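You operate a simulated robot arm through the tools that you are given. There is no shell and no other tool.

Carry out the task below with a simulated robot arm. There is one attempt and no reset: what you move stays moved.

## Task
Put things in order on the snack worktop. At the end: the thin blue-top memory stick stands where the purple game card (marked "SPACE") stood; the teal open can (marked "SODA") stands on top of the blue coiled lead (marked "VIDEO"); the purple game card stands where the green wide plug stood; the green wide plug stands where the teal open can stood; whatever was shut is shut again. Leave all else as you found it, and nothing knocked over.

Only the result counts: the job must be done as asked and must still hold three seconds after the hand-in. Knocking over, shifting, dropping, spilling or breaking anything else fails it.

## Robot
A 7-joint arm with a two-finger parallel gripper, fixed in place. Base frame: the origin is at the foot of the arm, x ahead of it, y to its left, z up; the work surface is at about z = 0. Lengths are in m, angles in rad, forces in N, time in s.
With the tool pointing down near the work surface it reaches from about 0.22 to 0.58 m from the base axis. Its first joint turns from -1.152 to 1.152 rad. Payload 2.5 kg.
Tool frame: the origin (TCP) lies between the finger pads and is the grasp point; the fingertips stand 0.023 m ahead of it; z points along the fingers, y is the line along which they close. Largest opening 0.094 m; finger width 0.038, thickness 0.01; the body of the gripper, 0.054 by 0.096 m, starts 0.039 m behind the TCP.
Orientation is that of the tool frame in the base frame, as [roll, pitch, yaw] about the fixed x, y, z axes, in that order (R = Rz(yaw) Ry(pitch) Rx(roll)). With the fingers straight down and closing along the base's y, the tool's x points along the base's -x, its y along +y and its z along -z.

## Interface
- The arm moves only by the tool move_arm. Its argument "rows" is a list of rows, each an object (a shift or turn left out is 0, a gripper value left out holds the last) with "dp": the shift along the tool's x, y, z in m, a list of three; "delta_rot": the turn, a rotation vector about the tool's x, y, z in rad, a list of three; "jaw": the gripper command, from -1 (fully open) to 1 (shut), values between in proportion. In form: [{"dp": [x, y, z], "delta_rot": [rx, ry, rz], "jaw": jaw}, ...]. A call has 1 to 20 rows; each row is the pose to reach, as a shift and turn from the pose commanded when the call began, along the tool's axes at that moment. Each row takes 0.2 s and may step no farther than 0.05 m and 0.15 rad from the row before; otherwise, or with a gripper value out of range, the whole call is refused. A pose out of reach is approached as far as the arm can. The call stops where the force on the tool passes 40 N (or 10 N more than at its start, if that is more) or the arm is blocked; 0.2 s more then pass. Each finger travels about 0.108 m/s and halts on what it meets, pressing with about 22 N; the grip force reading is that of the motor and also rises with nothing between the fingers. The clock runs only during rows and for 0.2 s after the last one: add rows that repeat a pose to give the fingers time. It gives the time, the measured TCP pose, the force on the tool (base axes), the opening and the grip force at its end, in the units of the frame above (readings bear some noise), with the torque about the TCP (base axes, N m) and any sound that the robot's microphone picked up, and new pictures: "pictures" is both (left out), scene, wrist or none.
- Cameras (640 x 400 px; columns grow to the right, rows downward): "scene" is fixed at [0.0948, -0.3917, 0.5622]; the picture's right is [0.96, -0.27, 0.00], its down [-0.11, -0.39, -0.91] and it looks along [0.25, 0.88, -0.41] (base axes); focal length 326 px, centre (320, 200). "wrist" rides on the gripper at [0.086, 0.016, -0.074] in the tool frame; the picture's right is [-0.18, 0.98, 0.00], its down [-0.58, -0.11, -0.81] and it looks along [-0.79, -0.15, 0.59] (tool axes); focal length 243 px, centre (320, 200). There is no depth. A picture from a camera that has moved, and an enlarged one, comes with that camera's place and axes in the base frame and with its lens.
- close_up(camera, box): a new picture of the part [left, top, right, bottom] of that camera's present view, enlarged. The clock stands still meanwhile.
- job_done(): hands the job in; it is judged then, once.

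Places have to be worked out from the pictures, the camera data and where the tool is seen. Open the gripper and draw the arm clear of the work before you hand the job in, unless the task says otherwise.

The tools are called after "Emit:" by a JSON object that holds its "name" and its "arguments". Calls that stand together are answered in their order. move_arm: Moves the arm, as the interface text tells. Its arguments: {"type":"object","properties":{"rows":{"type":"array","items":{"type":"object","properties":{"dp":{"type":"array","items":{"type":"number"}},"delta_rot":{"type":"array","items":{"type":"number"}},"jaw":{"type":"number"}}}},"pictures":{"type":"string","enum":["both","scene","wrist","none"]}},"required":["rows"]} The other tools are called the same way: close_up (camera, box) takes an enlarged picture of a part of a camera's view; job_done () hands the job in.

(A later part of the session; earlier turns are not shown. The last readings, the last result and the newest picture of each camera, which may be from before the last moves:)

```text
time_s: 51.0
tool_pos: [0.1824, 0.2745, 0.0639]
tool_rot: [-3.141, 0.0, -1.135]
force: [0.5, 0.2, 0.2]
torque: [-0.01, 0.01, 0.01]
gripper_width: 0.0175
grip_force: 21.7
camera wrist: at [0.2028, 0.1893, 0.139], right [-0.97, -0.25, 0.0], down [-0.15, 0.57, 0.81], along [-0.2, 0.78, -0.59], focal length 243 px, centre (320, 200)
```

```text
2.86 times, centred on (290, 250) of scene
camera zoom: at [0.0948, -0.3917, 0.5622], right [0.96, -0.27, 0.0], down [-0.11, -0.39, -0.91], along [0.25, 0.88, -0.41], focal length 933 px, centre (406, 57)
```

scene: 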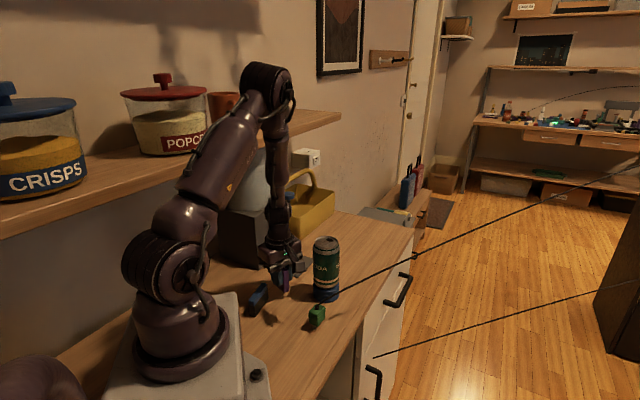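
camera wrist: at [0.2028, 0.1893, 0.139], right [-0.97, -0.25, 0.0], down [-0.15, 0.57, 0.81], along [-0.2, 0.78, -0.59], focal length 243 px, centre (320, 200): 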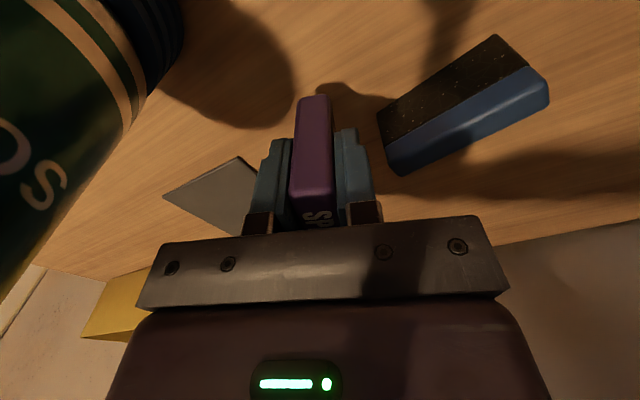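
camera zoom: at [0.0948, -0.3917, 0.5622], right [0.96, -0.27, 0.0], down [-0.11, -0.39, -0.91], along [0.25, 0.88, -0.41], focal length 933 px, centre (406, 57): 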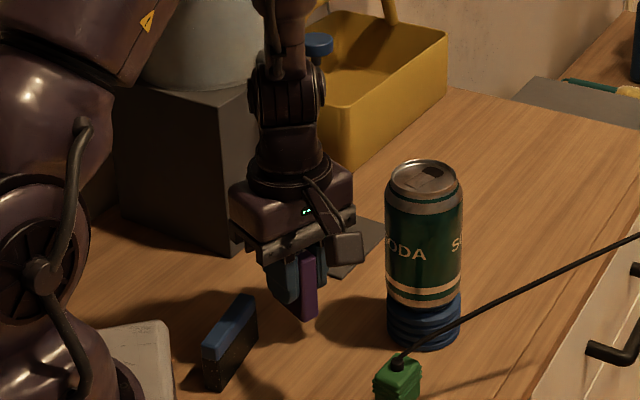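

Everything is clear. I slide forward low to the plug's original place.

Emit:
{"name": "move_arm", "arguments": {"rows": [{"dp": [-0.013, -0.008, 0]}, {"dp": [-0.026, -0.0163, 0]}, {"dp": [-0.04, -0.025, 0]}, {"dp": [-0.049, -0.031, 0]}, {"dp": [-0.052, -0.0327, 0]}, {"dp": [-0.052, -0.0327, 0]}], "pictures": "both"}}

Emit:
{"name": "close_up", "arguments": {"camera": "scene", "box": [240, 200, 340, 290]}}

Emit:
{"name": "close_up", "arguments": {"camera": "wrist", "box": [180, 60, 460, 240]}}

```text
time_s: 52.4
tool_pos: [0.1909, 0.3354, 0.0644]
tool_rot: [-3.141, 0.0, -1.135]
force: [-0.2, 1.1, -0.6]
torque: [0.02, 0.02, 0.02]
gripper_width: 0.0175
grip_force: 22.1
camera wrist: at [0.2117, 0.2498, 0.1393], right [-0.97, -0.25, 0.0], down [-0.15, 0.57, 0.81], along [-0.2, 0.78, -0.59], focal length 243 px, centre (320, 200)
```

scene: 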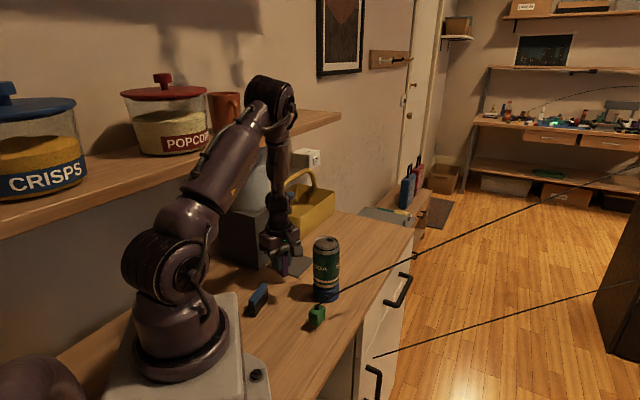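
wrist: 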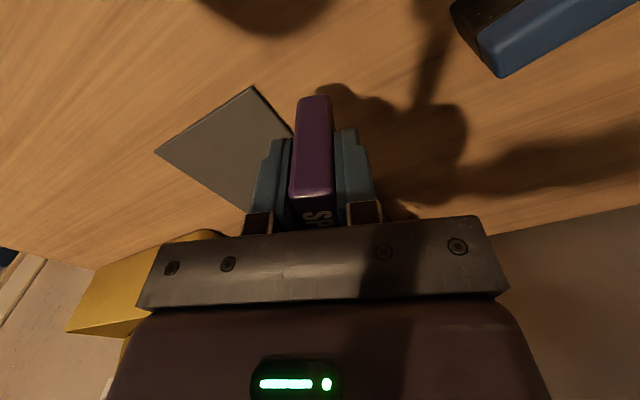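

```text
4.44 times, centred on (290, 245) of scene
camera zoom: at [0.0948, -0.3917, 0.5622], right [0.96, -0.27, 0.0], down [-0.11, -0.39, -0.91], along [0.25, 0.88, -0.41], focal length 1451 px, centre (453, 0)
```

zoom: 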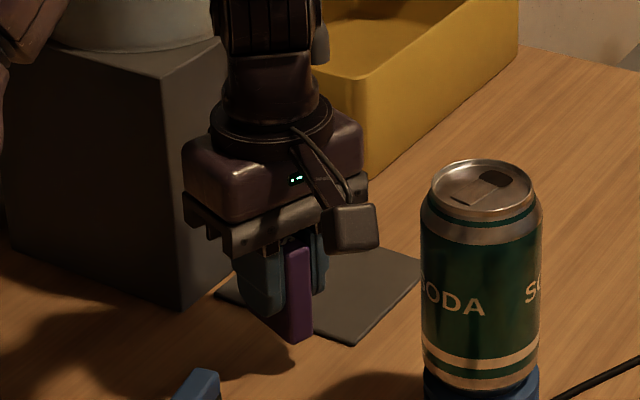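

```text
2.22 times, centred on (320, 150) of wrist
camera zoom: at [0.2117, 0.2498, 0.1393], right [-0.97, -0.25, 0.0], down [-0.15, 0.57, 0.81], along [-0.2, 0.78, -0.59], focal length 539 px, centre (320, 311)
```

zoom: 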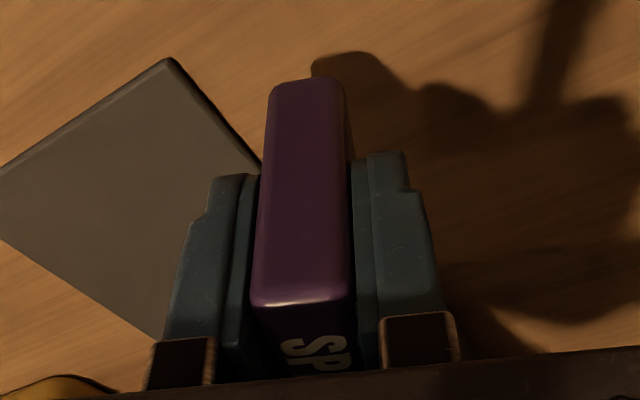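

The card clears the slate edge by about 6 mm. I lower it to touchdown in small steps.

Emit:
{"name": "move_arm", "arguments": {"rows": [{"dp": [0, 0, 0.008]}, {"dp": [0, 0, 0.014]}, {"dp": [0, 0, 0.018]}, {"dp": [0, 0, 0.0195]}, {"dp": [0, 0, 0.0205]}, {"dp": [0, 0, 0.0205]}], "pictures": "none"}}

```text
time_s: 53.8
tool_pos: [0.1912, 0.337, 0.044]
tool_rot: [-3.139, 0.001, -1.136]
force: [1.6, 0.6, 0.0]
torque: [-0.02, 0.0, 0.02]
gripper_width: 0.0174
grip_force: 22.2
```

Emit:
{"name": "move_arm", "arguments": {"rows": [{"dp": [0, 0, 0.001]}, {"dp": [0, 0, 0.002]}, {"dp": [0, 0, 0.002]}], "pictures": "none"}}

Emit:
{"name": "close_up", "arguments": {"camera": "scene", "box": [260, 230, 324, 280]}}

```text
time_s: 54.6
tool_pos: [0.1915, 0.3372, 0.0419]
tool_rot: [-3.14, 0.002, -1.135]
force: [-4.4, -0.8, 18.5]
torque: [-0.06, 0.15, 0.03]
gripper_width: 0.0177
grip_force: 22.2
```

```text
8.00 times, centred on (292, 255) of scene
camera zoom: at [0.0947, -0.3917, 0.5621], right [0.96, -0.27, 0.0], down [-0.11, -0.39, -0.91], along [0.25, 0.88, -0.41], focal length 2611 px, centre (544, -240)
```

zoom: 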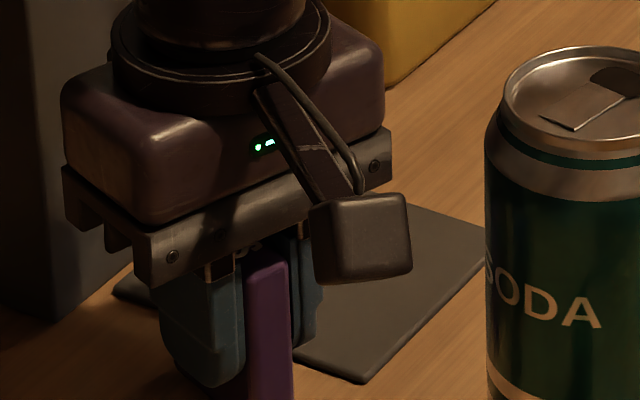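

Touchdown confirmed. I ease off, open, and check that the card stands.

Emit:
{"name": "move_arm", "arguments": {"rows": [{"dp": [0, 0, -0.0015], "jaw": 1}, {"dp": [0, 0, -0.0015], "jaw": 0.55}, {"dp": [0, 0, -0.0015], "jaw": 0.4}, {"dp": [0, 0, -0.0015], "jaw": 0.1}, {"dp": [0, 0, -0.0015], "jaw": 0.0}, {"dp": [0, 0, -0.0015], "jaw": 0.0}, {"dp": [0, 0, -0.0015], "jaw": 0.0}], "pictures": "both"}}

Emit:
{"name": "close_up", "arguments": {"camera": "wrist", "box": [180, 60, 460, 240]}}

```text
time_s: 56.2
tool_pos: [0.1908, 0.3351, 0.043]
tool_rot: [-3.141, 0.0, -1.136]
force: [-0.7, 0.2, -0.5]
torque: [0.02, 0.0, -0.02]
gripper_width: 0.0471
grip_force: 0.0
camera wrist: at [0.2124, 0.2499, 0.1166], right [-0.97, -0.25, 0.0], down [-0.15, 0.57, 0.81], along [-0.2, 0.78, -0.59], focal length 243 px, centre (320, 200)
```

scene: 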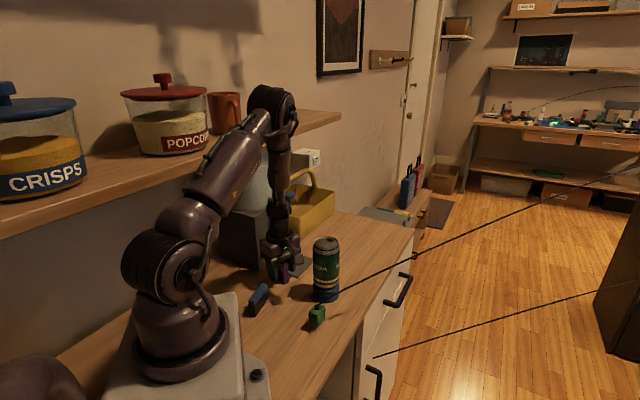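
wrist: 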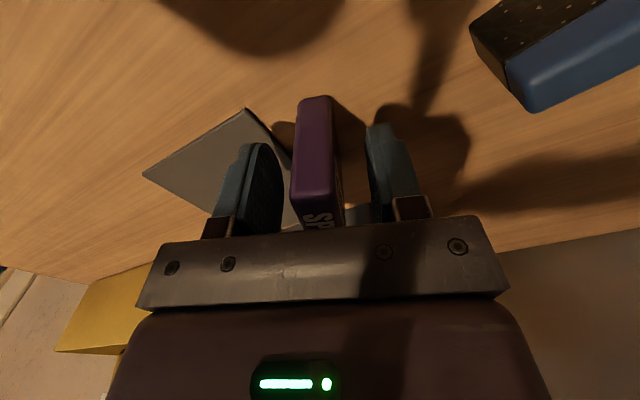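

```text
2.22 times, centred on (320, 150) of wrist
camera zoom: at [0.2124, 0.2499, 0.1166], right [-0.97, -0.25, 0.0], down [-0.15, 0.57, 0.81], along [-0.2, 0.78, -0.59], focal length 539 px, centre (320, 311)
```

zoom: 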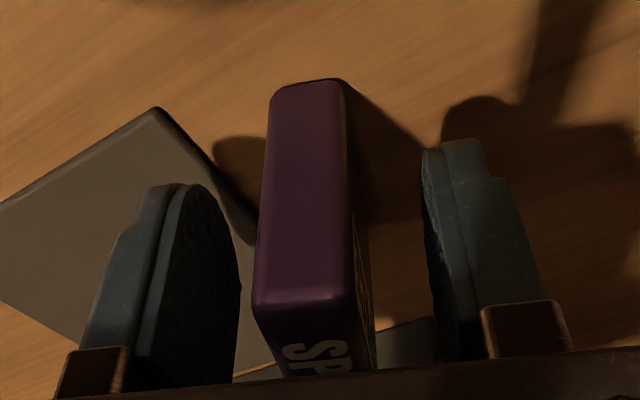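

The card stands on its own in the plug's old place. I back straight out along its sides, then rise.

Emit:
{"name": "move_arm", "arguments": {"rows": [{"dp": [0.012, 0, 0]}, {"dp": [0.026, 0, 0]}, {"dp": [0.04, 0.002, 0]}, {"dp": [0.045, 0.008, -0.02]}, {"dp": [0.045, 0.015, -0.06]}, {"dp": [0.045, 0.02, -0.1]}, {"dp": [0.045, 0.02, -0.14]}, {"dp": [0.045, 0.02, -0.18]}, {"dp": [0.045, 0.02, -0.18]}], "pictures": "both"}}

Emit:
{"name": "close_up", "arguments": {"camera": "scene", "box": [220, 220, 360, 330]}}

Emit:
{"name": "close_up", "arguments": {"camera": "wrist", "box": [240, 0, 480, 150]}}

```text
time_s: 58.2
tool_pos: [0.1931, 0.2864, 0.2277]
tool_rot: [-3.142, 0.001, -1.133]
force: [0.1, 0.4, 0.6]
torque: [-0.03, -0.02, -0.02]
gripper_width: 0.0472
grip_force: 0.1
camera wrist: at [0.2136, 0.2015, 0.3013], right [-0.97, -0.25, 0.0], down [-0.15, 0.57, 0.81], along [-0.2, 0.78, -0.59], focal length 243 px, centre (320, 200)
```

scene: 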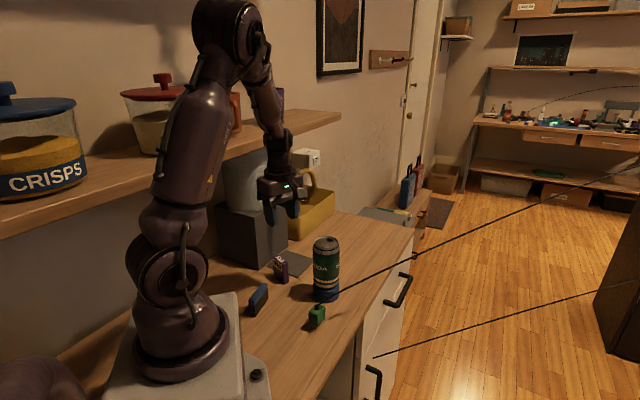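
wrist: 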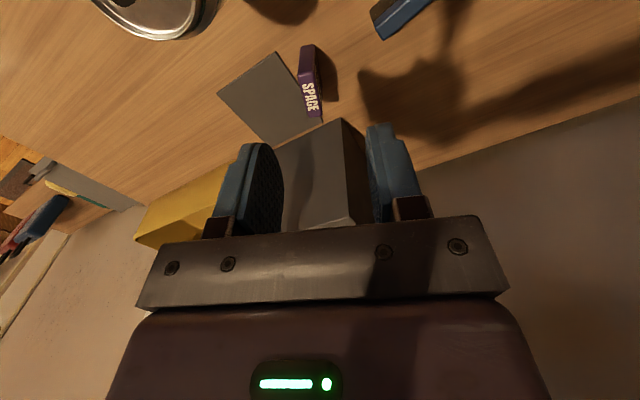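

```text
3.64 times, centred on (290, 275) of scene
camera zoom: at [0.0947, -0.3917, 0.5622], right [0.96, -0.27, 0.0], down [-0.11, -0.39, -0.91], along [0.25, 0.88, -0.41], focal length 1187 px, centre (429, -73)
```

zoom: 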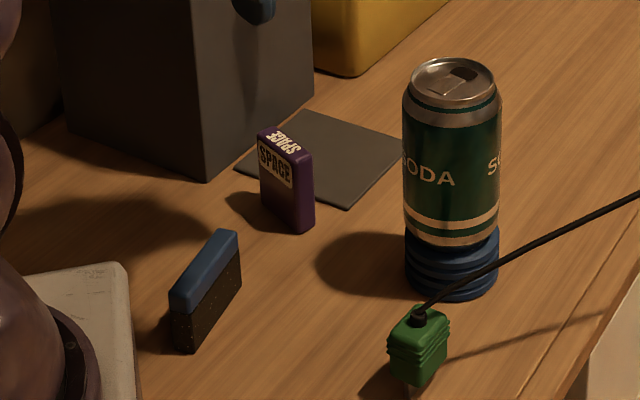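

```text
2.67 times, centred on (360, 75) of wrist
camera zoom: at [0.2136, 0.2015, 0.3013], right [-0.97, -0.25, 0.0], down [-0.15, 0.57, 0.81], along [-0.2, 0.78, -0.59], focal length 647 px, centre (213, 533)
```

zoom: 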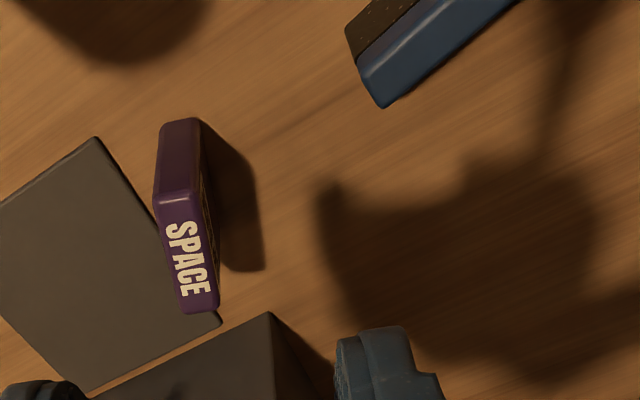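

The card stands well beside the slate. Now the memory stick: I turn the hand to 56° along the stick's length and hover over it.

Emit:
{"name": "move_arm", "arguments": {"rows": [{"dp": [0.0008, 0.01, 0], "delta_rot": [0, 0, 0.129]}, {"dp": [0.0016, 0.021, 0], "delta_rot": [0, 0, 0.258]}, {"dp": [0.0025, 0.031, 0], "delta_rot": [0, 0, 0.387]}, {"dp": [0.0033, 0.042, 0], "delta_rot": [0, 0, 0.516]}, {"dp": [0.0041, 0.052, 0.01], "delta_rot": [0, 0, 0.645]}, {"dp": [0.005, 0.063, 0.02], "delta_rot": [0, 0, 0.774]}, {"dp": [0.0058, 0.073, 0.035], "delta_rot": [0, 0, 0.903]}, {"dp": [0.0066, 0.0837, 0.048], "delta_rot": [0, 0, 1.03]}, {"dp": [0.0066, 0.0837, 0.048], "delta_rot": [0, 0, 1.03]}], "pictures": "both"}}

Emit:
{"name": "close_up", "arguments": {"camera": "wrist", "box": [200, 0, 440, 150]}}

```text
time_s: 60.2
tool_pos: [0.1218, 0.2437, 0.1733]
tool_rot: [-3.141, 0.0, -2.166]
force: [0.7, 0.4, 0.3]
torque: [0.0, 0.02, -0.01]
gripper_width: 0.0472
grip_force: 0.0
camera wrist: at [0.0575, 0.1814, 0.2488], right [-0.71, 0.7, 0.0], down [0.42, 0.42, 0.81], along [0.57, 0.57, -0.59], focal length 243 px, centre (320, 200)
```

scene: 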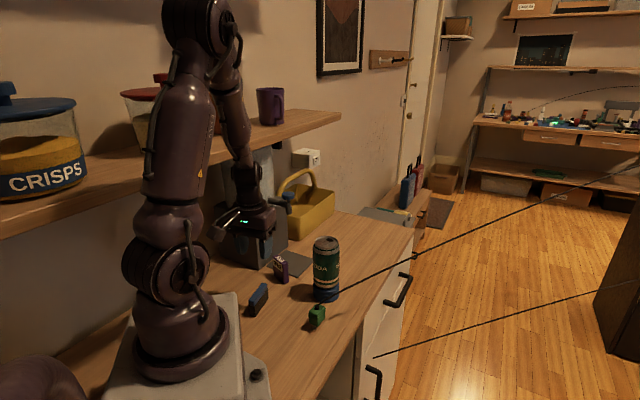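
wrist: 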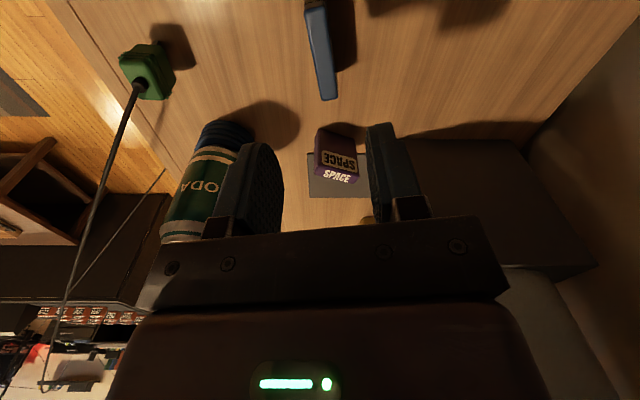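

```text
2.67 times, centred on (320, 75) of wrist
camera zoom: at [0.0575, 0.1814, 0.2488], right [-0.71, 0.7, 0.0], down [0.42, 0.42, 0.81], along [0.57, 0.57, -0.59], focal length 647 px, centre (320, 533)
```

zoom: 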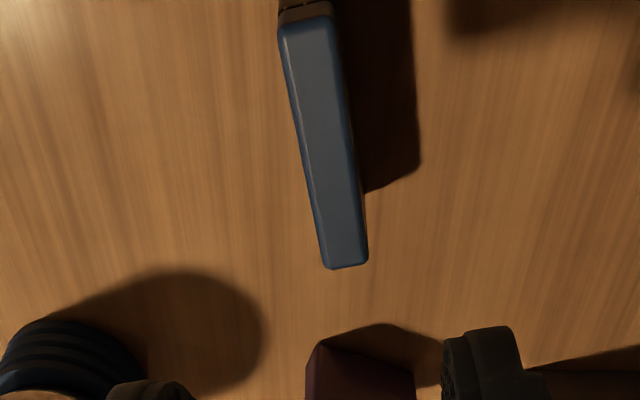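

The stick's top is centred 2–3 mm to one side and aligned in direction. I shift over, sitting 12 mm behind its centre to help reach later, and descend part way to check.

Emit:
{"name": "move_arm", "arguments": {"rows": [{"dp": [0.0102, 0.0028, 0.03], "jaw": 0.0}, {"dp": [0.0102, 0.0028, 0.06]}, {"dp": [0.0102, 0.0028, 0.085]}, {"dp": [0.0102, 0.0028, 0.095]}, {"dp": [0.0102, 0.0028, 0.095]}], "pictures": "both"}}

Emit:
{"name": "close_up", "arguments": {"camera": "wrist", "box": [200, 20, 440, 220]}}

```text
time_s: 61.4
tool_pos: [0.1124, 0.2387, 0.0817]
tool_rot: [-3.141, 0.001, -2.167]
force: [0.3, 0.1, 0.5]
torque: [-0.02, -0.01, 0.0]
gripper_width: 0.0468
grip_force: 0.1
camera wrist: at [0.0495, 0.1753, 0.1547], right [-0.71, 0.7, 0.0], down [0.42, 0.42, 0.81], along [0.57, 0.57, -0.59], focal length 243 px, centre (320, 200)
```

scene: 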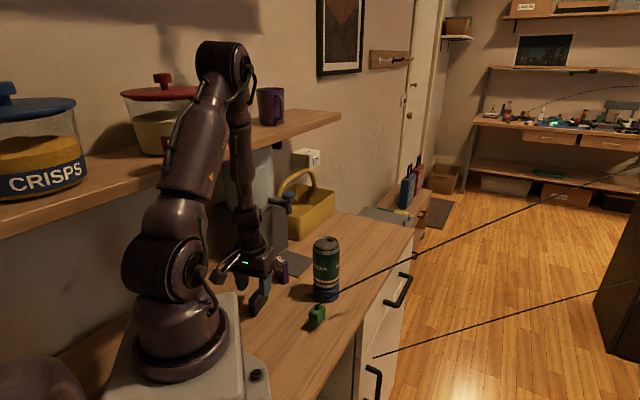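
wrist: 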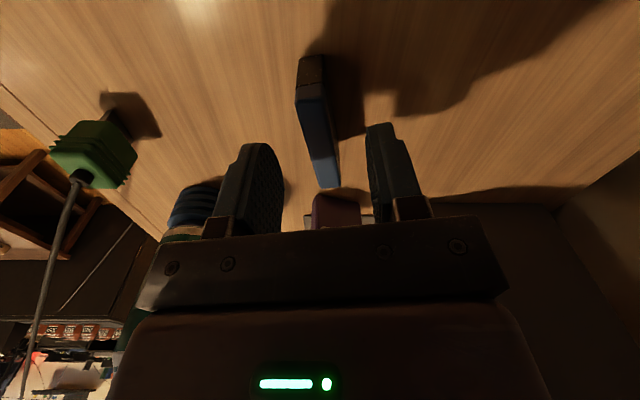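

```text
2.00 times, centred on (320, 120) of wrist
camera zoom: at [0.0495, 0.1753, 0.1547], right [-0.71, 0.7, 0.0], down [0.42, 0.42, 0.81], along [0.57, 0.57, -0.59], focal length 485 px, centre (320, 360)
```

zoom: 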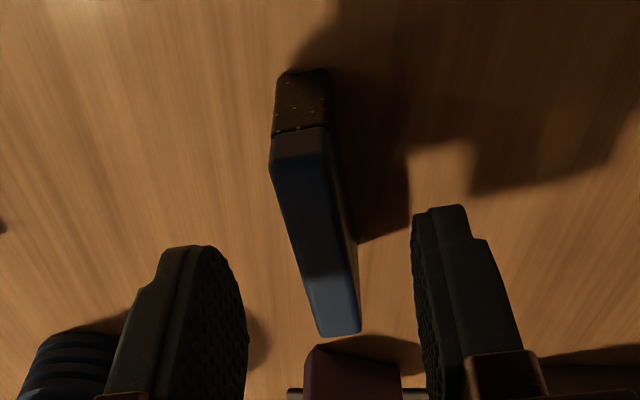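

Centred within a millimetre. I descend the rest and close on the stick.

Emit:
{"name": "move_arm", "arguments": {"rows": [{"dp": [0, 0, 0.02]}, {"dp": [0, 0, 0.036]}, {"dp": [0, 0, 0.046]}, {"dp": [0, 0, 0.046]}, {"dp": [0, 0, 0.046], "jaw": 0.4}, {"dp": [0, 0, 0.046], "jaw": 1}, {"dp": [0, 0, 0.046], "jaw": 1}, {"dp": [0, 0, 0.046], "jaw": 1}], "pictures": "both"}}

Emit:
{"name": "close_up", "arguments": {"camera": "wrist", "box": [220, 60, 420, 240]}}

```text
time_s: 63.2
tool_pos: [0.1103, 0.2393, 0.0365]
tool_rot: [3.141, -0.003, -2.166]
force: [-0.5, -0.8, -0.3]
torque: [0.0, 0.04, 0.0]
gripper_width: 0.0155
grip_force: 22.1
out of reach, approached as far as the arm can: row 3
camera wrist: at [0.0484, 0.1762, 0.1094], right [-0.71, 0.7, 0.0], down [0.42, 0.42, 0.81], along [0.57, 0.57, -0.59], focal length 243 px, centre (320, 200)
```

scene: 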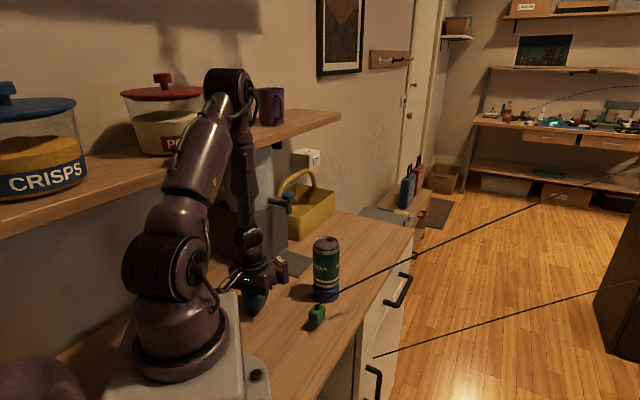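
wrist: 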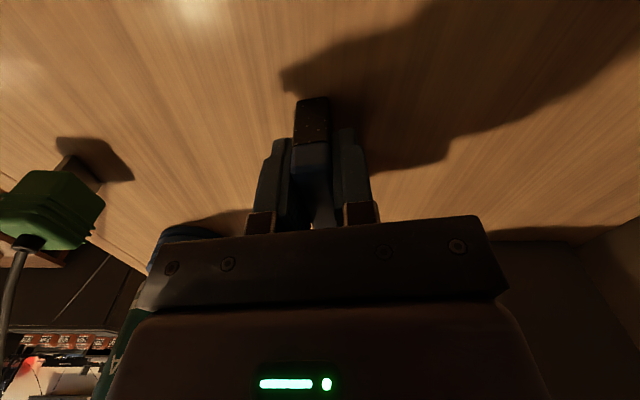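

```text
2.22 times, centred on (320, 150) of wrist
camera zoom: at [0.0484, 0.1762, 0.1094], right [-0.71, 0.7, 0.0], down [0.42, 0.42, 0.81], along [0.57, 0.57, -0.59], focal length 539 px, centre (320, 311)
```

zoom: 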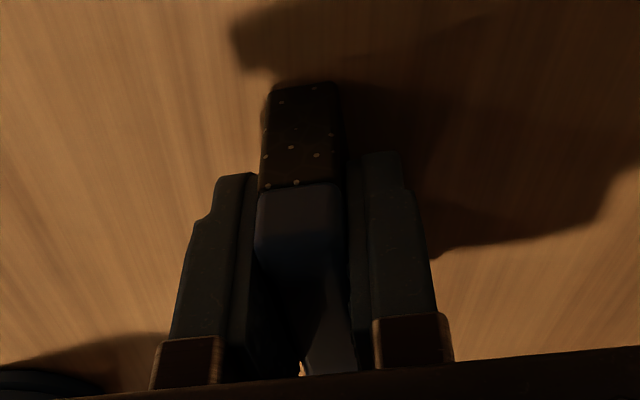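

The stick is gripped (15.5 mm). I lift it straight up, then carry it high to the card's old place near (0.447, 0.3765).

Emit:
{"name": "move_arm", "arguments": {"rows": [{"dp": [0, 0, -0.012]}, {"dp": [0, 0, -0.045]}, {"dp": [0, 0, -0.085]}, {"dp": [0, 0, -0.12]}, {"dp": [-0.0291, -0.0199, -0.15], "delta_rot": [0, 0, 0.0295]}, {"dp": [-0.0583, -0.0397, -0.18], "delta_rot": [0, 0, 0.059]}, {"dp": [-0.0874, -0.0596, -0.2], "delta_rot": [0, 0, 0.0885]}, {"dp": [-0.1166, -0.0794, -0.2], "delta_rot": [0, 0, 0.118]}, {"dp": [-0.1457, -0.0993, -0.2], "delta_rot": [0, 0, 0.1475]}, {"dp": [-0.1748, -0.1191, -0.2], "delta_rot": [0, 0, 0.177]}, {"dp": [-0.204, -0.139, -0.2], "delta_rot": [0, 0, 0.2065]}, {"dp": [-0.2331, -0.1588, -0.2], "delta_rot": [0, 0, 0.236]}, {"dp": [-0.2623, -0.1787, -0.2], "delta_rot": [0, 0, 0.2655]}, {"dp": [-0.2914, -0.1985, -0.2], "delta_rot": [0, 0, 0.295]}, {"dp": [-0.2914, -0.1985, -0.2], "delta_rot": [0, 0, 0.295]}], "pictures": "both"}}

Emit:
{"name": "close_up", "arguments": {"camera": "wrist", "box": [200, 20, 440, 220]}}

```text
time_s: 66.4
tool_pos: [0.4409, 0.3726, 0.235]
tool_rot: [3.141, -0.002, -2.458]
force: [0.8, 0.2, -0.6]
torque: [0.05, 0.01, -0.02]
gripper_width: 0.0154
grip_force: 21.9
camera wrist: at [0.362, 0.3285, 0.3086], right [-0.48, 0.88, 0.0], down [0.52, 0.28, 0.81], along [0.71, 0.38, -0.59], focal length 243 px, centre (320, 200)
```

scene: 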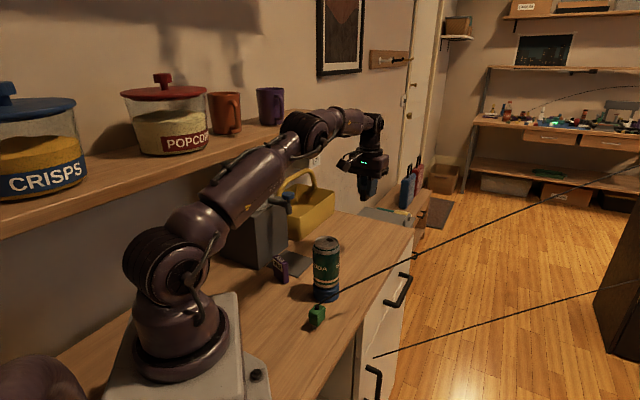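
wrist: 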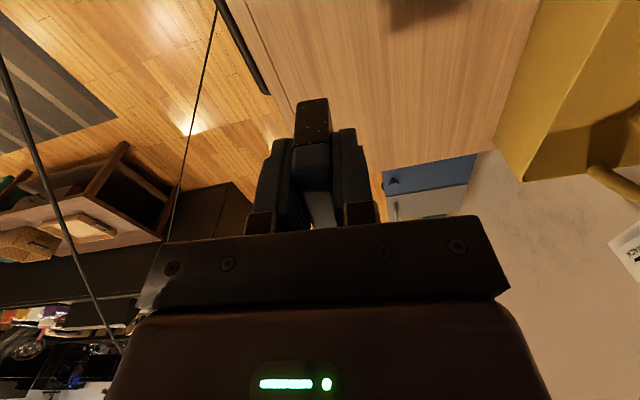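

```text
2.00 times, centred on (320, 120) of wrist
camera zoom: at [0.362, 0.3285, 0.3086], right [-0.48, 0.88, 0.0], down [0.52, 0.28, 0.81], along [0.71, 0.38, -0.59], focal length 485 px, centre (320, 360)
```

zoom: 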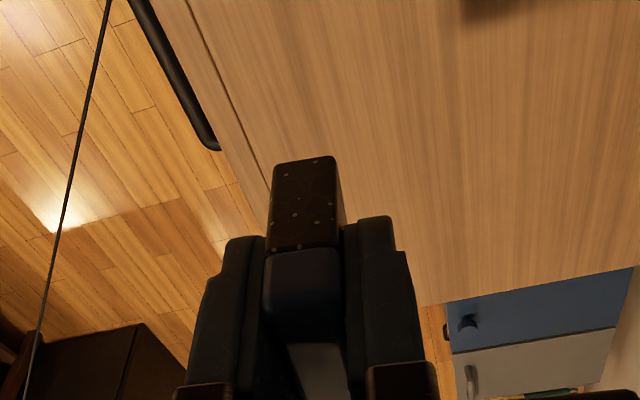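

I'm about 4 mm beyond target, so I trim that and descend to about 1.2 cm above the surface.

Emit:
{"name": "move_arm", "arguments": {"rows": [{"dp": [0.004, -0.0008, 0.03]}, {"dp": [0.004, -0.0008, 0.065]}, {"dp": [0.004, -0.0008, 0.1]}, {"dp": [0.004, -0.0008, 0.135]}, {"dp": [0.004, -0.0008, 0.165]}, {"dp": [0.004, -0.0008, 0.182]}, {"dp": [0.004, -0.0008, 0.186]}, {"dp": [0.004, -0.0008, 0.186]}], "pictures": "both"}}

Emit:
{"name": "close_up", "arguments": {"camera": "scene", "box": [320, 190, 420, 270]}}

```text
time_s: 68.2
tool_pos: [0.4391, 0.3653, 0.048]
tool_rot: [-3.141, -0.001, -2.46]
force: [-0.3, -0.5, -0.7]
torque: [-0.02, 0.0, -0.03]
gripper_width: 0.0154
grip_force: 22.2
camera wrist: at [0.3597, 0.322, 0.1222], right [-0.48, 0.88, 0.0], down [0.52, 0.28, 0.81], along [0.71, 0.38, -0.59], focal length 243 px, centre (320, 200)
```

scene: 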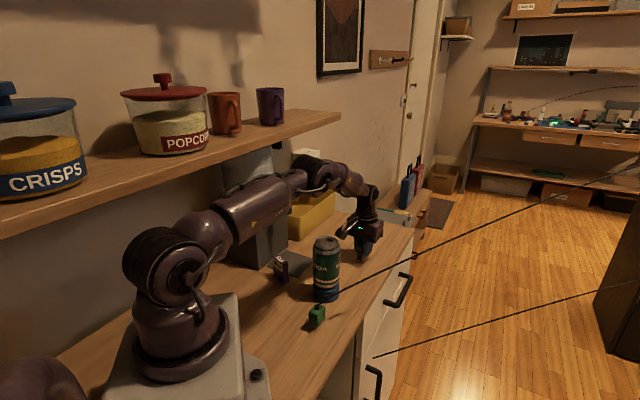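
wrist: 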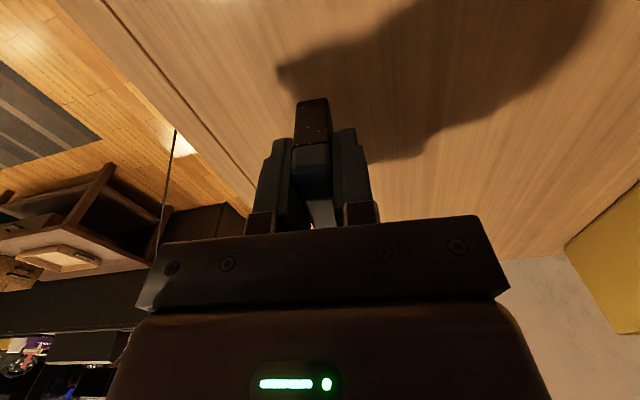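

```text
5.00 times, centred on (370, 230) of scene
camera zoom: at [0.0948, -0.3917, 0.5622], right [0.96, -0.27, 0.0], down [-0.11, -0.39, -0.91], along [0.25, 0.88, -0.41], focal length 1632 px, centre (70, 50)
```

zoom: 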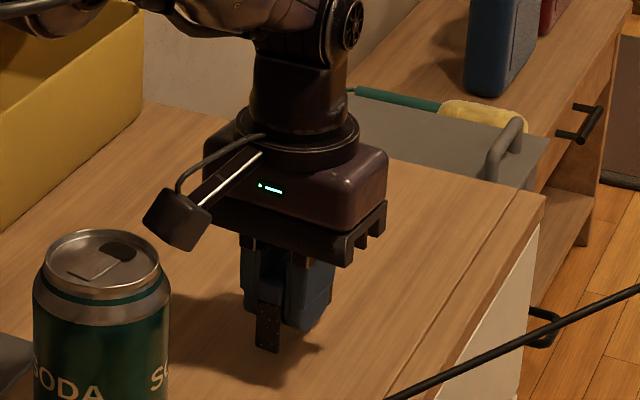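

The stick's centre is about 3 mm short in y. I trim that and lower it slowly to the surface.

Emit:
{"name": "move_arm", "arguments": {"rows": [{"dp": [-0.001, 0.003, 0.003]}, {"dp": [-0.001, 0.003, 0.007]}, {"dp": [-0.001, 0.003, 0.009]}, {"dp": [-0.001, 0.003, 0.01]}, {"dp": [-0.001, 0.003, 0.011]}, {"dp": [-0.001, 0.003, 0.011]}], "pictures": "none"}}

```text
time_s: 69.6
tool_pos: [0.4348, 0.3668, 0.0381]
tool_rot: [3.141, -0.001, -2.462]
force: [-0.9, 0.5, -0.4]
torque: [0.01, -0.04, -0.01]
gripper_width: 0.0155
grip_force: 22.4
```

Emit:
{"name": "move_arm", "arguments": {"rows": [{"dp": [0, 0, 0.001]}, {"dp": [0, 0, 0.002]}, {"dp": [0, 0, 0.002]}], "pictures": "none"}}

Emit:
{"name": "close_up", "arguments": {"camera": "scene", "box": [335, 225, 399, 275]}}

```text
time_s: 70.4
tool_pos: [0.4351, 0.368, 0.0346]
tool_rot: [-3.141, 0.002, -2.46]
force: [0.2, -0.3, 1.3]
torque: [-0.04, 0.01, -0.01]
gripper_width: 0.0154
grip_force: 21.9
```

```text
8.00 times, centred on (367, 250) of scene
camera zoom: at [0.0948, -0.3917, 0.5622], right [0.96, -0.27, 0.0], down [-0.11, -0.39, -0.91], along [0.25, 0.88, -0.41], focal length 2611 px, centre (-56, -200)
```

zoom: 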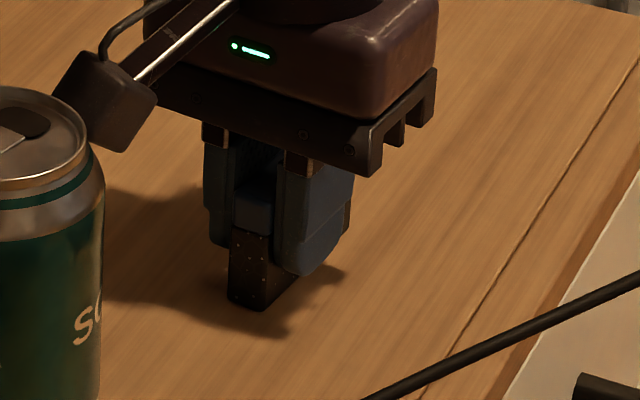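

Only about 1 N so far. I lower another millimetre or two to be sure of contact.

Emit:
{"name": "move_arm", "arguments": {"rows": [{"dp": [0, 0, 0.0007]}, {"dp": [0, 0, 0.0014]}, {"dp": [0, 0, 0.0014]}], "pictures": "none"}}

```text
time_s: 71.2
tool_pos: [0.4354, 0.3681, 0.0357]
tool_rot: [-3.141, 0.003, -2.461]
force: [-2.7, -2.8, 13.1]
torque: [-0.14, 0.17, 0.03]
gripper_width: 0.0152
grip_force: 22.4
```

Contact at 13 N. I ease off a millimetre, open slowly, and check that the stick stands.

Emit:
{"name": "move_arm", "arguments": {"rows": [{"dp": [0, 0, -0.001], "jaw": 1}, {"dp": [0, 0, -0.001], "jaw": 0.6}, {"dp": [0, 0, -0.001], "jaw": 0.4}, {"dp": [0, 0, -0.001], "jaw": 0.1}, {"dp": [0, 0, -0.001], "jaw": 0.0}, {"dp": [0, 0, -0.001], "jaw": 0.0}], "pictures": "both"}}

Emit:
{"name": "close_up", "arguments": {"camera": "wrist", "box": [200, 60, 440, 240]}}

```text
time_s: 72.6
tool_pos: [0.4359, 0.3685, 0.0344]
tool_rot: [3.14, 0.0, -2.463]
force: [-0.6, -0.1, 0.5]
torque: [0.02, -0.02, -0.01]
gripper_width: 0.0473
grip_force: 0.1
camera wrist: at [0.3571, 0.3257, 0.1087], right [-0.48, 0.88, 0.0], down [0.52, 0.28, 0.81], along [0.71, 0.38, -0.59], focal length 243 px, centre (320, 200)
```

scene: 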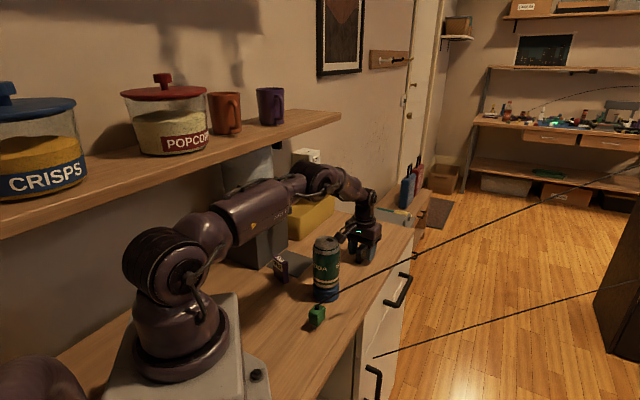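
wrist: 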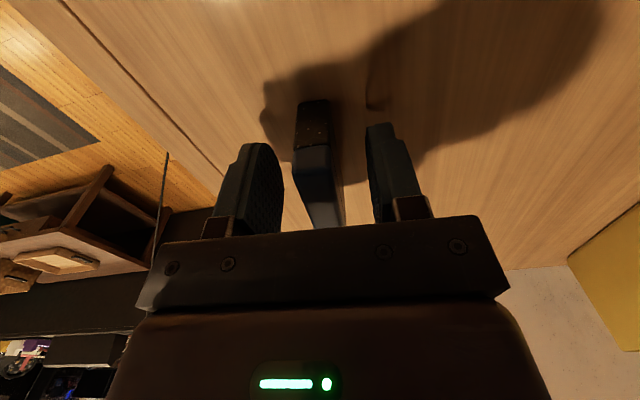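

```text
2.22 times, centred on (320, 150) of wrist
camera zoom: at [0.3571, 0.3257, 0.1087], right [-0.48, 0.88, 0.0], down [0.52, 0.28, 0.81], along [0.71, 0.38, -0.59], focal length 539 px, centre (320, 311)
```

zoom: 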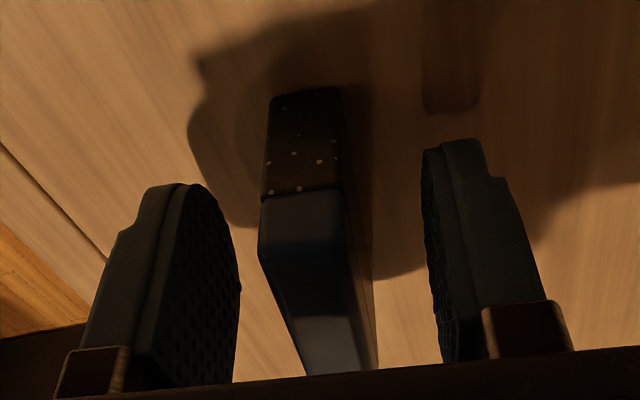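

The stick stands freely. I rise straight up and look at the result.

Emit:
{"name": "move_arm", "arguments": {"rows": [{"dp": [0, 0, -0.02]}, {"dp": [0, 0, -0.06]}, {"dp": [0, 0, -0.1]}, {"dp": [0, 0, -0.14]}, {"dp": [0, 0, -0.18]}, {"dp": [0, 0, -0.215]}, {"dp": [0, 0, -0.215]}], "pictures": "both"}}

Emit:
{"name": "close_up", "arguments": {"camera": "scene", "box": [240, 210, 420, 330]}}

Emit:
{"name": "close_up", "arguments": {"camera": "wrist", "box": [200, 0, 440, 150]}}

```text
time_s: 74.2
tool_pos: [0.4353, 0.369, 0.2491]
tool_rot: [-3.141, -0.001, -2.459]
force: [-0.4, 0.7, 0.5]
torque: [0.02, 0.0, -0.01]
gripper_width: 0.047
grip_force: 0.0
camera wrist: at [0.3571, 0.3272, 0.3236], right [-0.48, 0.88, 0.0], down [0.52, 0.28, 0.81], along [0.71, 0.38, -0.59], focal length 243 px, centre (320, 200)
```

scene: 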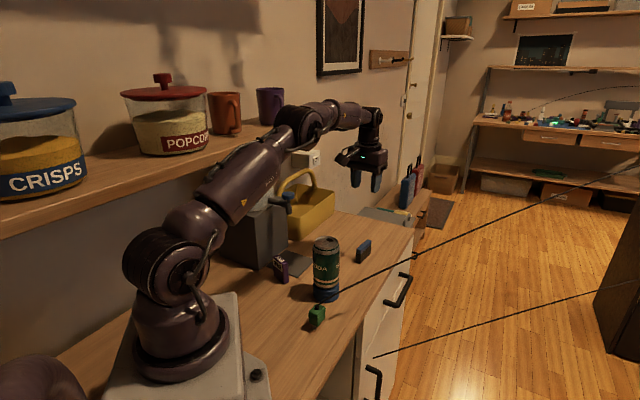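
wrist: 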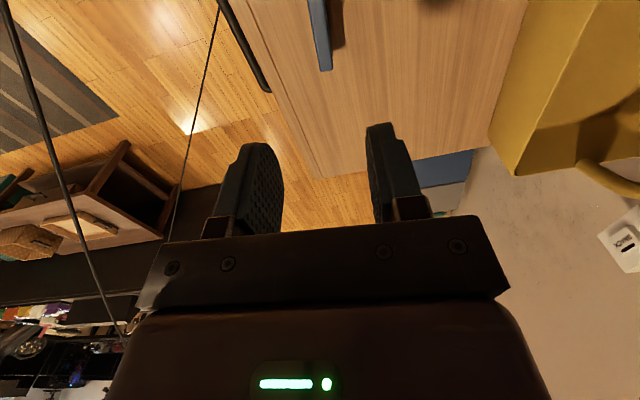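

```text
3.33 times, centred on (330, 270) of scene
camera zoom: at [0.0948, -0.3917, 0.5622], right [0.96, -0.27, 0.0], down [-0.11, -0.39, -0.91], along [0.25, 0.88, -0.41], focal length 1088 px, centre (287, -33)
```

zoom: 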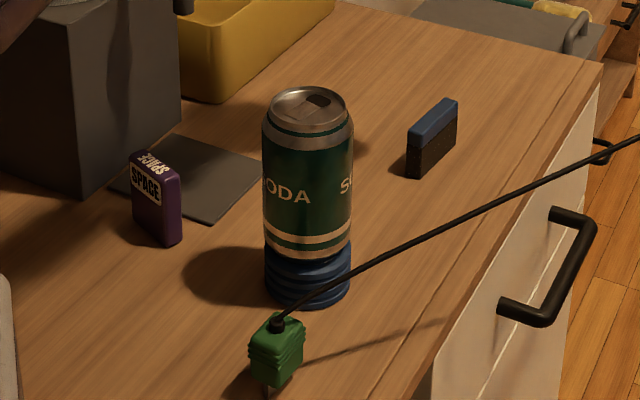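

```text
2.67 times, centred on (320, 75) of wrist
camera zoom: at [0.3571, 0.3272, 0.3236], right [-0.48, 0.88, 0.0], down [0.52, 0.28, 0.81], along [0.71, 0.38, -0.59], focal length 647 px, centre (320, 533)
```

zoom: 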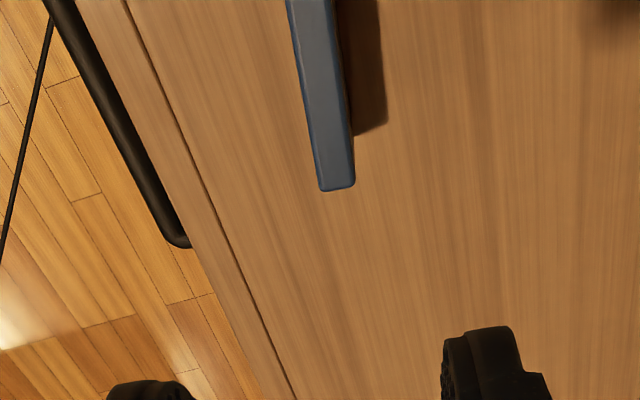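

The stick stands in the card's old place (within about 5 mm by the image comparison), and everything else stands too. Now back to the parked plug: I travel high over the can and hover above it.

Emit:
{"name": "move_arm", "arguments": {"rows": [{"dp": [0.033, -0.005, 0], "delta_rot": [0, 0, -0.005]}, {"dp": [0.067, -0.01, 0], "delta_rot": [0, 0, -0.01]}, {"dp": [0.1, -0.015, 0], "delta_rot": [0, 0, -0.016]}, {"dp": [0.1335, -0.02, 0], "delta_rot": [0, 0, -0.022]}, {"dp": [0.167, -0.025, 0], "delta_rot": [0, 0, -0.027]}, {"dp": [0.2, -0.03, 0], "delta_rot": [0, 0, -0.033]}, {"dp": [0.2335, -0.036, 0], "delta_rot": [0, 0, -0.038]}, {"dp": [0.267, -0.041, 0], "delta_rot": [0, 0, -0.044]}, {"dp": [0.3004, -0.0457, 0], "delta_rot": [0, 0, -0.049]}, {"dp": [0.3004, -0.0457, 0.03], "delta_rot": [0, 0, -0.049]}, {"dp": [0.3004, -0.0457, 0.07], "delta_rot": [0, 0, -0.049]}, {"dp": [0.3004, -0.0457, 0.11], "delta_rot": [0, 0, -0.049]}, {"dp": [0.3004, -0.0457, 0.115], "delta_rot": [0, 0, -0.049]}, {"dp": [0.3004, -0.0457, 0.115], "delta_rot": [0, 0, -0.049]}], "pictures": "both"}}

Emit:
{"name": "close_up", "arguments": {"camera": "wrist", "box": [200, 0, 440, 150]}}

```text
time_s: 77.2
tool_pos: [0.2321, 0.1448, 0.1341]
tool_rot: [-3.141, -0.001, -2.411]
force: [-0.6, 0.8, 0.4]
torque: [0.01, 0.01, 0.0]
gripper_width: 0.047
grip_force: 0.1
camera wrist: at [0.1552, 0.0981, 0.2085], right [-0.52, 0.85, 0.0], down [0.51, 0.31, 0.81], along [0.69, 0.42, -0.59], focal length 243 px, centre (320, 200)
```

scene: 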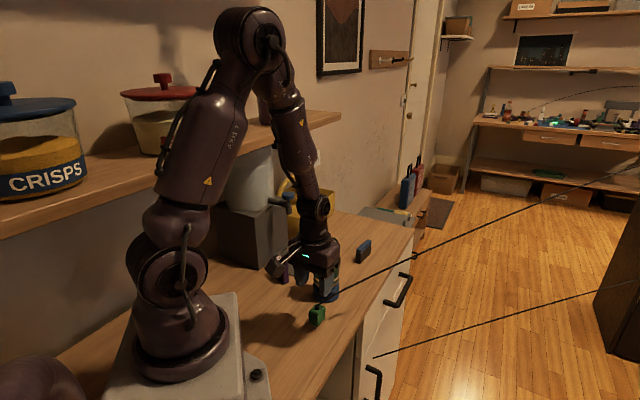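
wrist: 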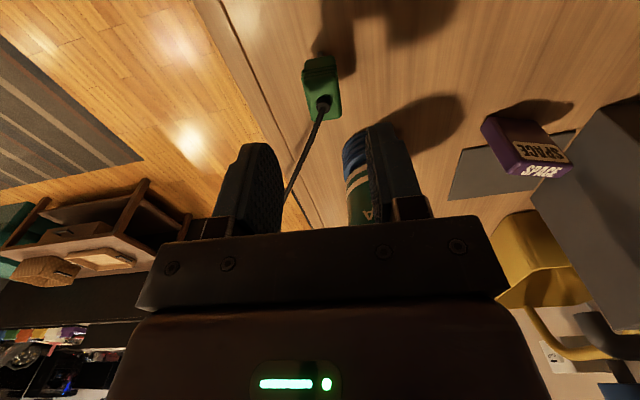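

```text
2.67 times, centred on (320, 75) of wrist
camera zoom: at [0.1552, 0.0981, 0.2085], right [-0.52, 0.85, 0.0], down [0.51, 0.31, 0.81], along [0.69, 0.42, -0.59], focal length 647 px, centre (320, 533)
```

zoom: 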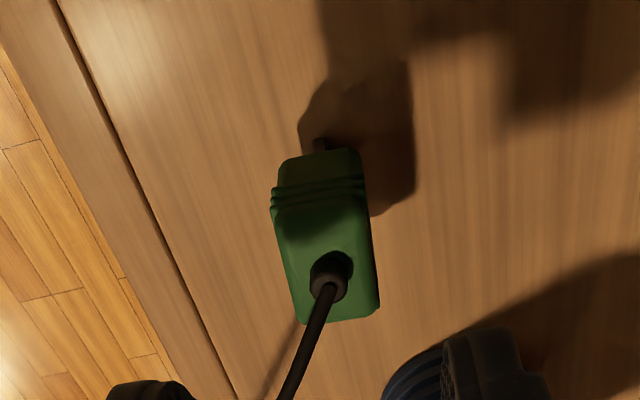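

The plug is 10.8 mm ahead of the TCP and 1 mm sideways, the same relation as in the first grasp. I descend and close.

Emit:
{"name": "move_arm", "arguments": {"rows": [{"dp": [0, 0.001, 0.03]}, {"dp": [0, 0.001, 0.06]}, {"dp": [0, 0.001, 0.083]}, {"dp": [0, 0.001, 0.0935]}, {"dp": [0, 0.001, 0.0935]}, {"dp": [0, 0.001, 0.0935], "jaw": 0.3}, {"dp": [0, 0.001, 0.0935], "jaw": 1}, {"dp": [0, 0.001, 0.0935], "jaw": 1}, {"dp": [0, 0.001, 0.0935], "jaw": 1}], "pictures": "both"}}

Emit:
{"name": "close_up", "arguments": {"camera": "wrist", "box": [220, 60, 420, 240]}}

```text
time_s: 79.2
tool_pos: [0.2299, 0.1449, 0.0401]
tool_rot: [3.141, 0.0, -2.411]
force: [0.1, -0.3, 0.3]
torque: [0.02, -0.01, 0.01]
gripper_width: 0.0233
grip_force: 21.9
camera wrist: at [0.1531, 0.0989, 0.1149], right [-0.52, 0.85, 0.0], down [0.51, 0.31, 0.81], along [0.69, 0.42, -0.59], focal length 243 px, centre (320, 200)
```

scene: 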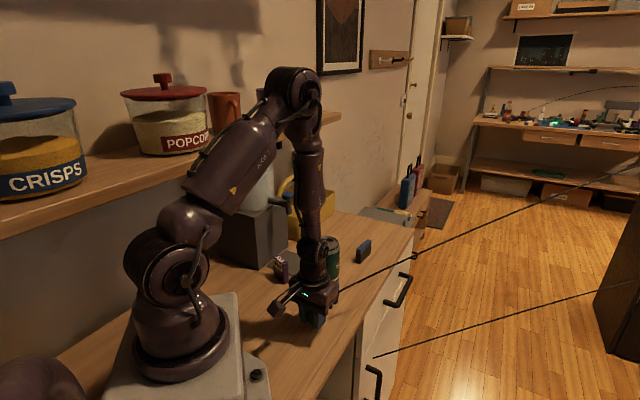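
wrist: 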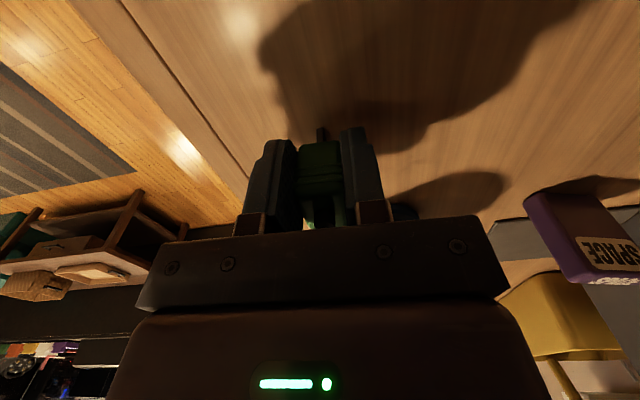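

```text
2.22 times, centred on (320, 150) of wrist
camera zoom: at [0.1531, 0.0989, 0.1149], right [-0.52, 0.85, 0.0], down [0.51, 0.31, 0.81], along [0.69, 0.42, -0.59], focal length 539 px, centre (320, 311)
```

zoom: 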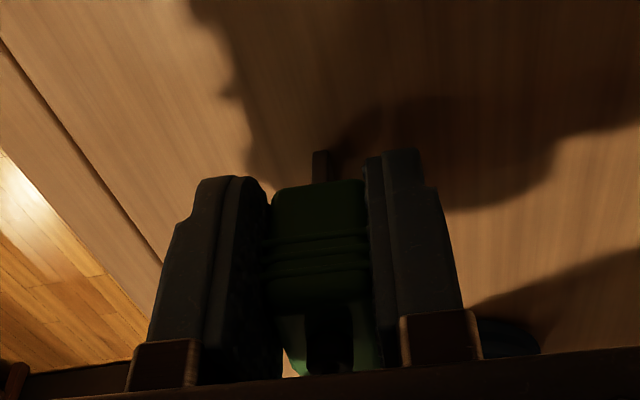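

The plug is held again at the same height and offset. I lift it high and carry it over to the can's original place at (0.3306, 0.4006).

Emit:
{"name": "move_arm", "arguments": {"rows": [{"dp": [0, 0, -0.012]}, {"dp": [0, 0, -0.045]}, {"dp": [0, 0, -0.085]}, {"dp": [0, 0, -0.125]}, {"dp": [0, 0, -0.165]}, {"dp": [0, 0, -0.2]}, {"dp": [-0.02, 0.0106, -0.22]}, {"dp": [-0.0468, 0.0247, -0.22]}, {"dp": [-0.0736, 0.0389, -0.22]}, {"dp": [-0.1003, 0.053, -0.22]}, {"dp": [-0.1271, 0.0672, -0.22]}, {"dp": [-0.1539, 0.0813, -0.22]}, {"dp": [-0.1807, 0.0955, -0.22]}, {"dp": [-0.2074, 0.1096, -0.22]}, {"dp": [-0.2342, 0.1238, -0.22]}, {"dp": [-0.2342, 0.1238, -0.22]}], "pictures": "both"}}

Emit:
{"name": "close_up", "arguments": {"camera": "scene", "box": [240, 150, 420, 330]}}

```text
time_s: 82.6
tool_pos: [0.3224, 0.3924, 0.2613]
tool_rot: [-3.141, 0.0, -2.41]
force: [-0.3, -0.1, 0.4]
torque: [-0.01, 0.01, 0.01]
gripper_width: 0.0232
grip_force: 21.8
camera wrist: at [0.2461, 0.3461, 0.3358], right [-0.52, 0.85, 0.0], down [0.51, 0.31, 0.81], along [0.69, 0.42, -0.59], focal length 243 px, centre (320, 200)
```

scene: 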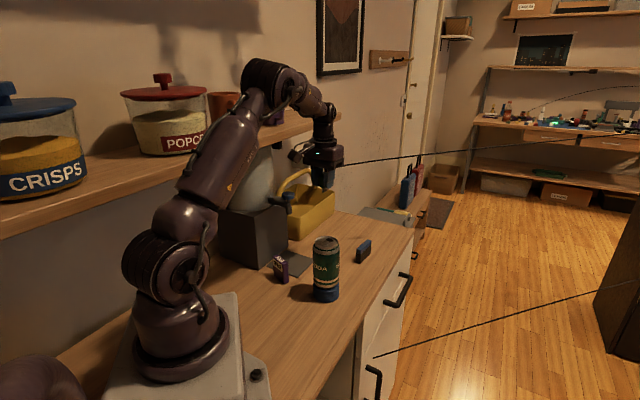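
wrist: 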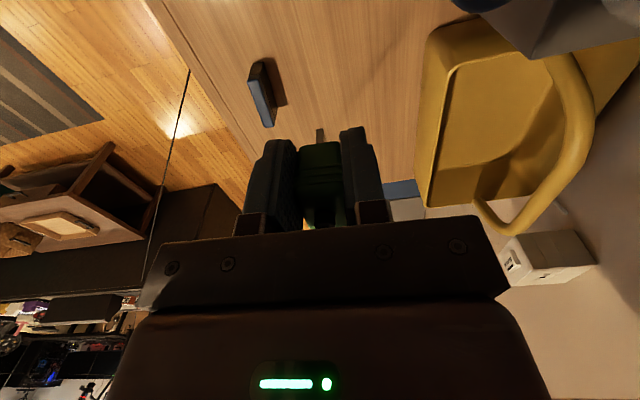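

```text
2.22 times, centred on (330, 240) of scene
camera zoom: at [0.0948, -0.3917, 0.5622], right [0.96, -0.27, 0.0], down [-0.11, -0.39, -0.91], along [0.25, 0.88, -0.41], focal length 725 px, centre (298, 111)
```

zoom: 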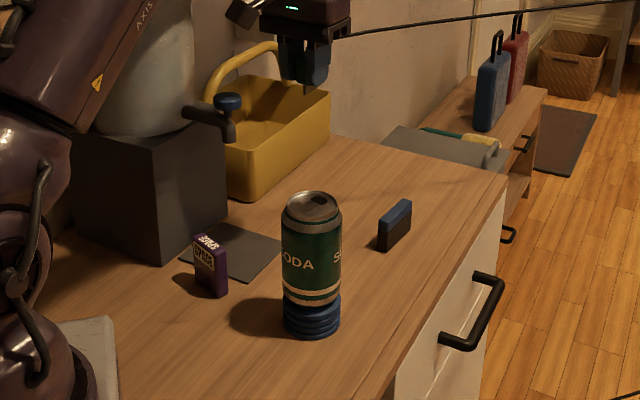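

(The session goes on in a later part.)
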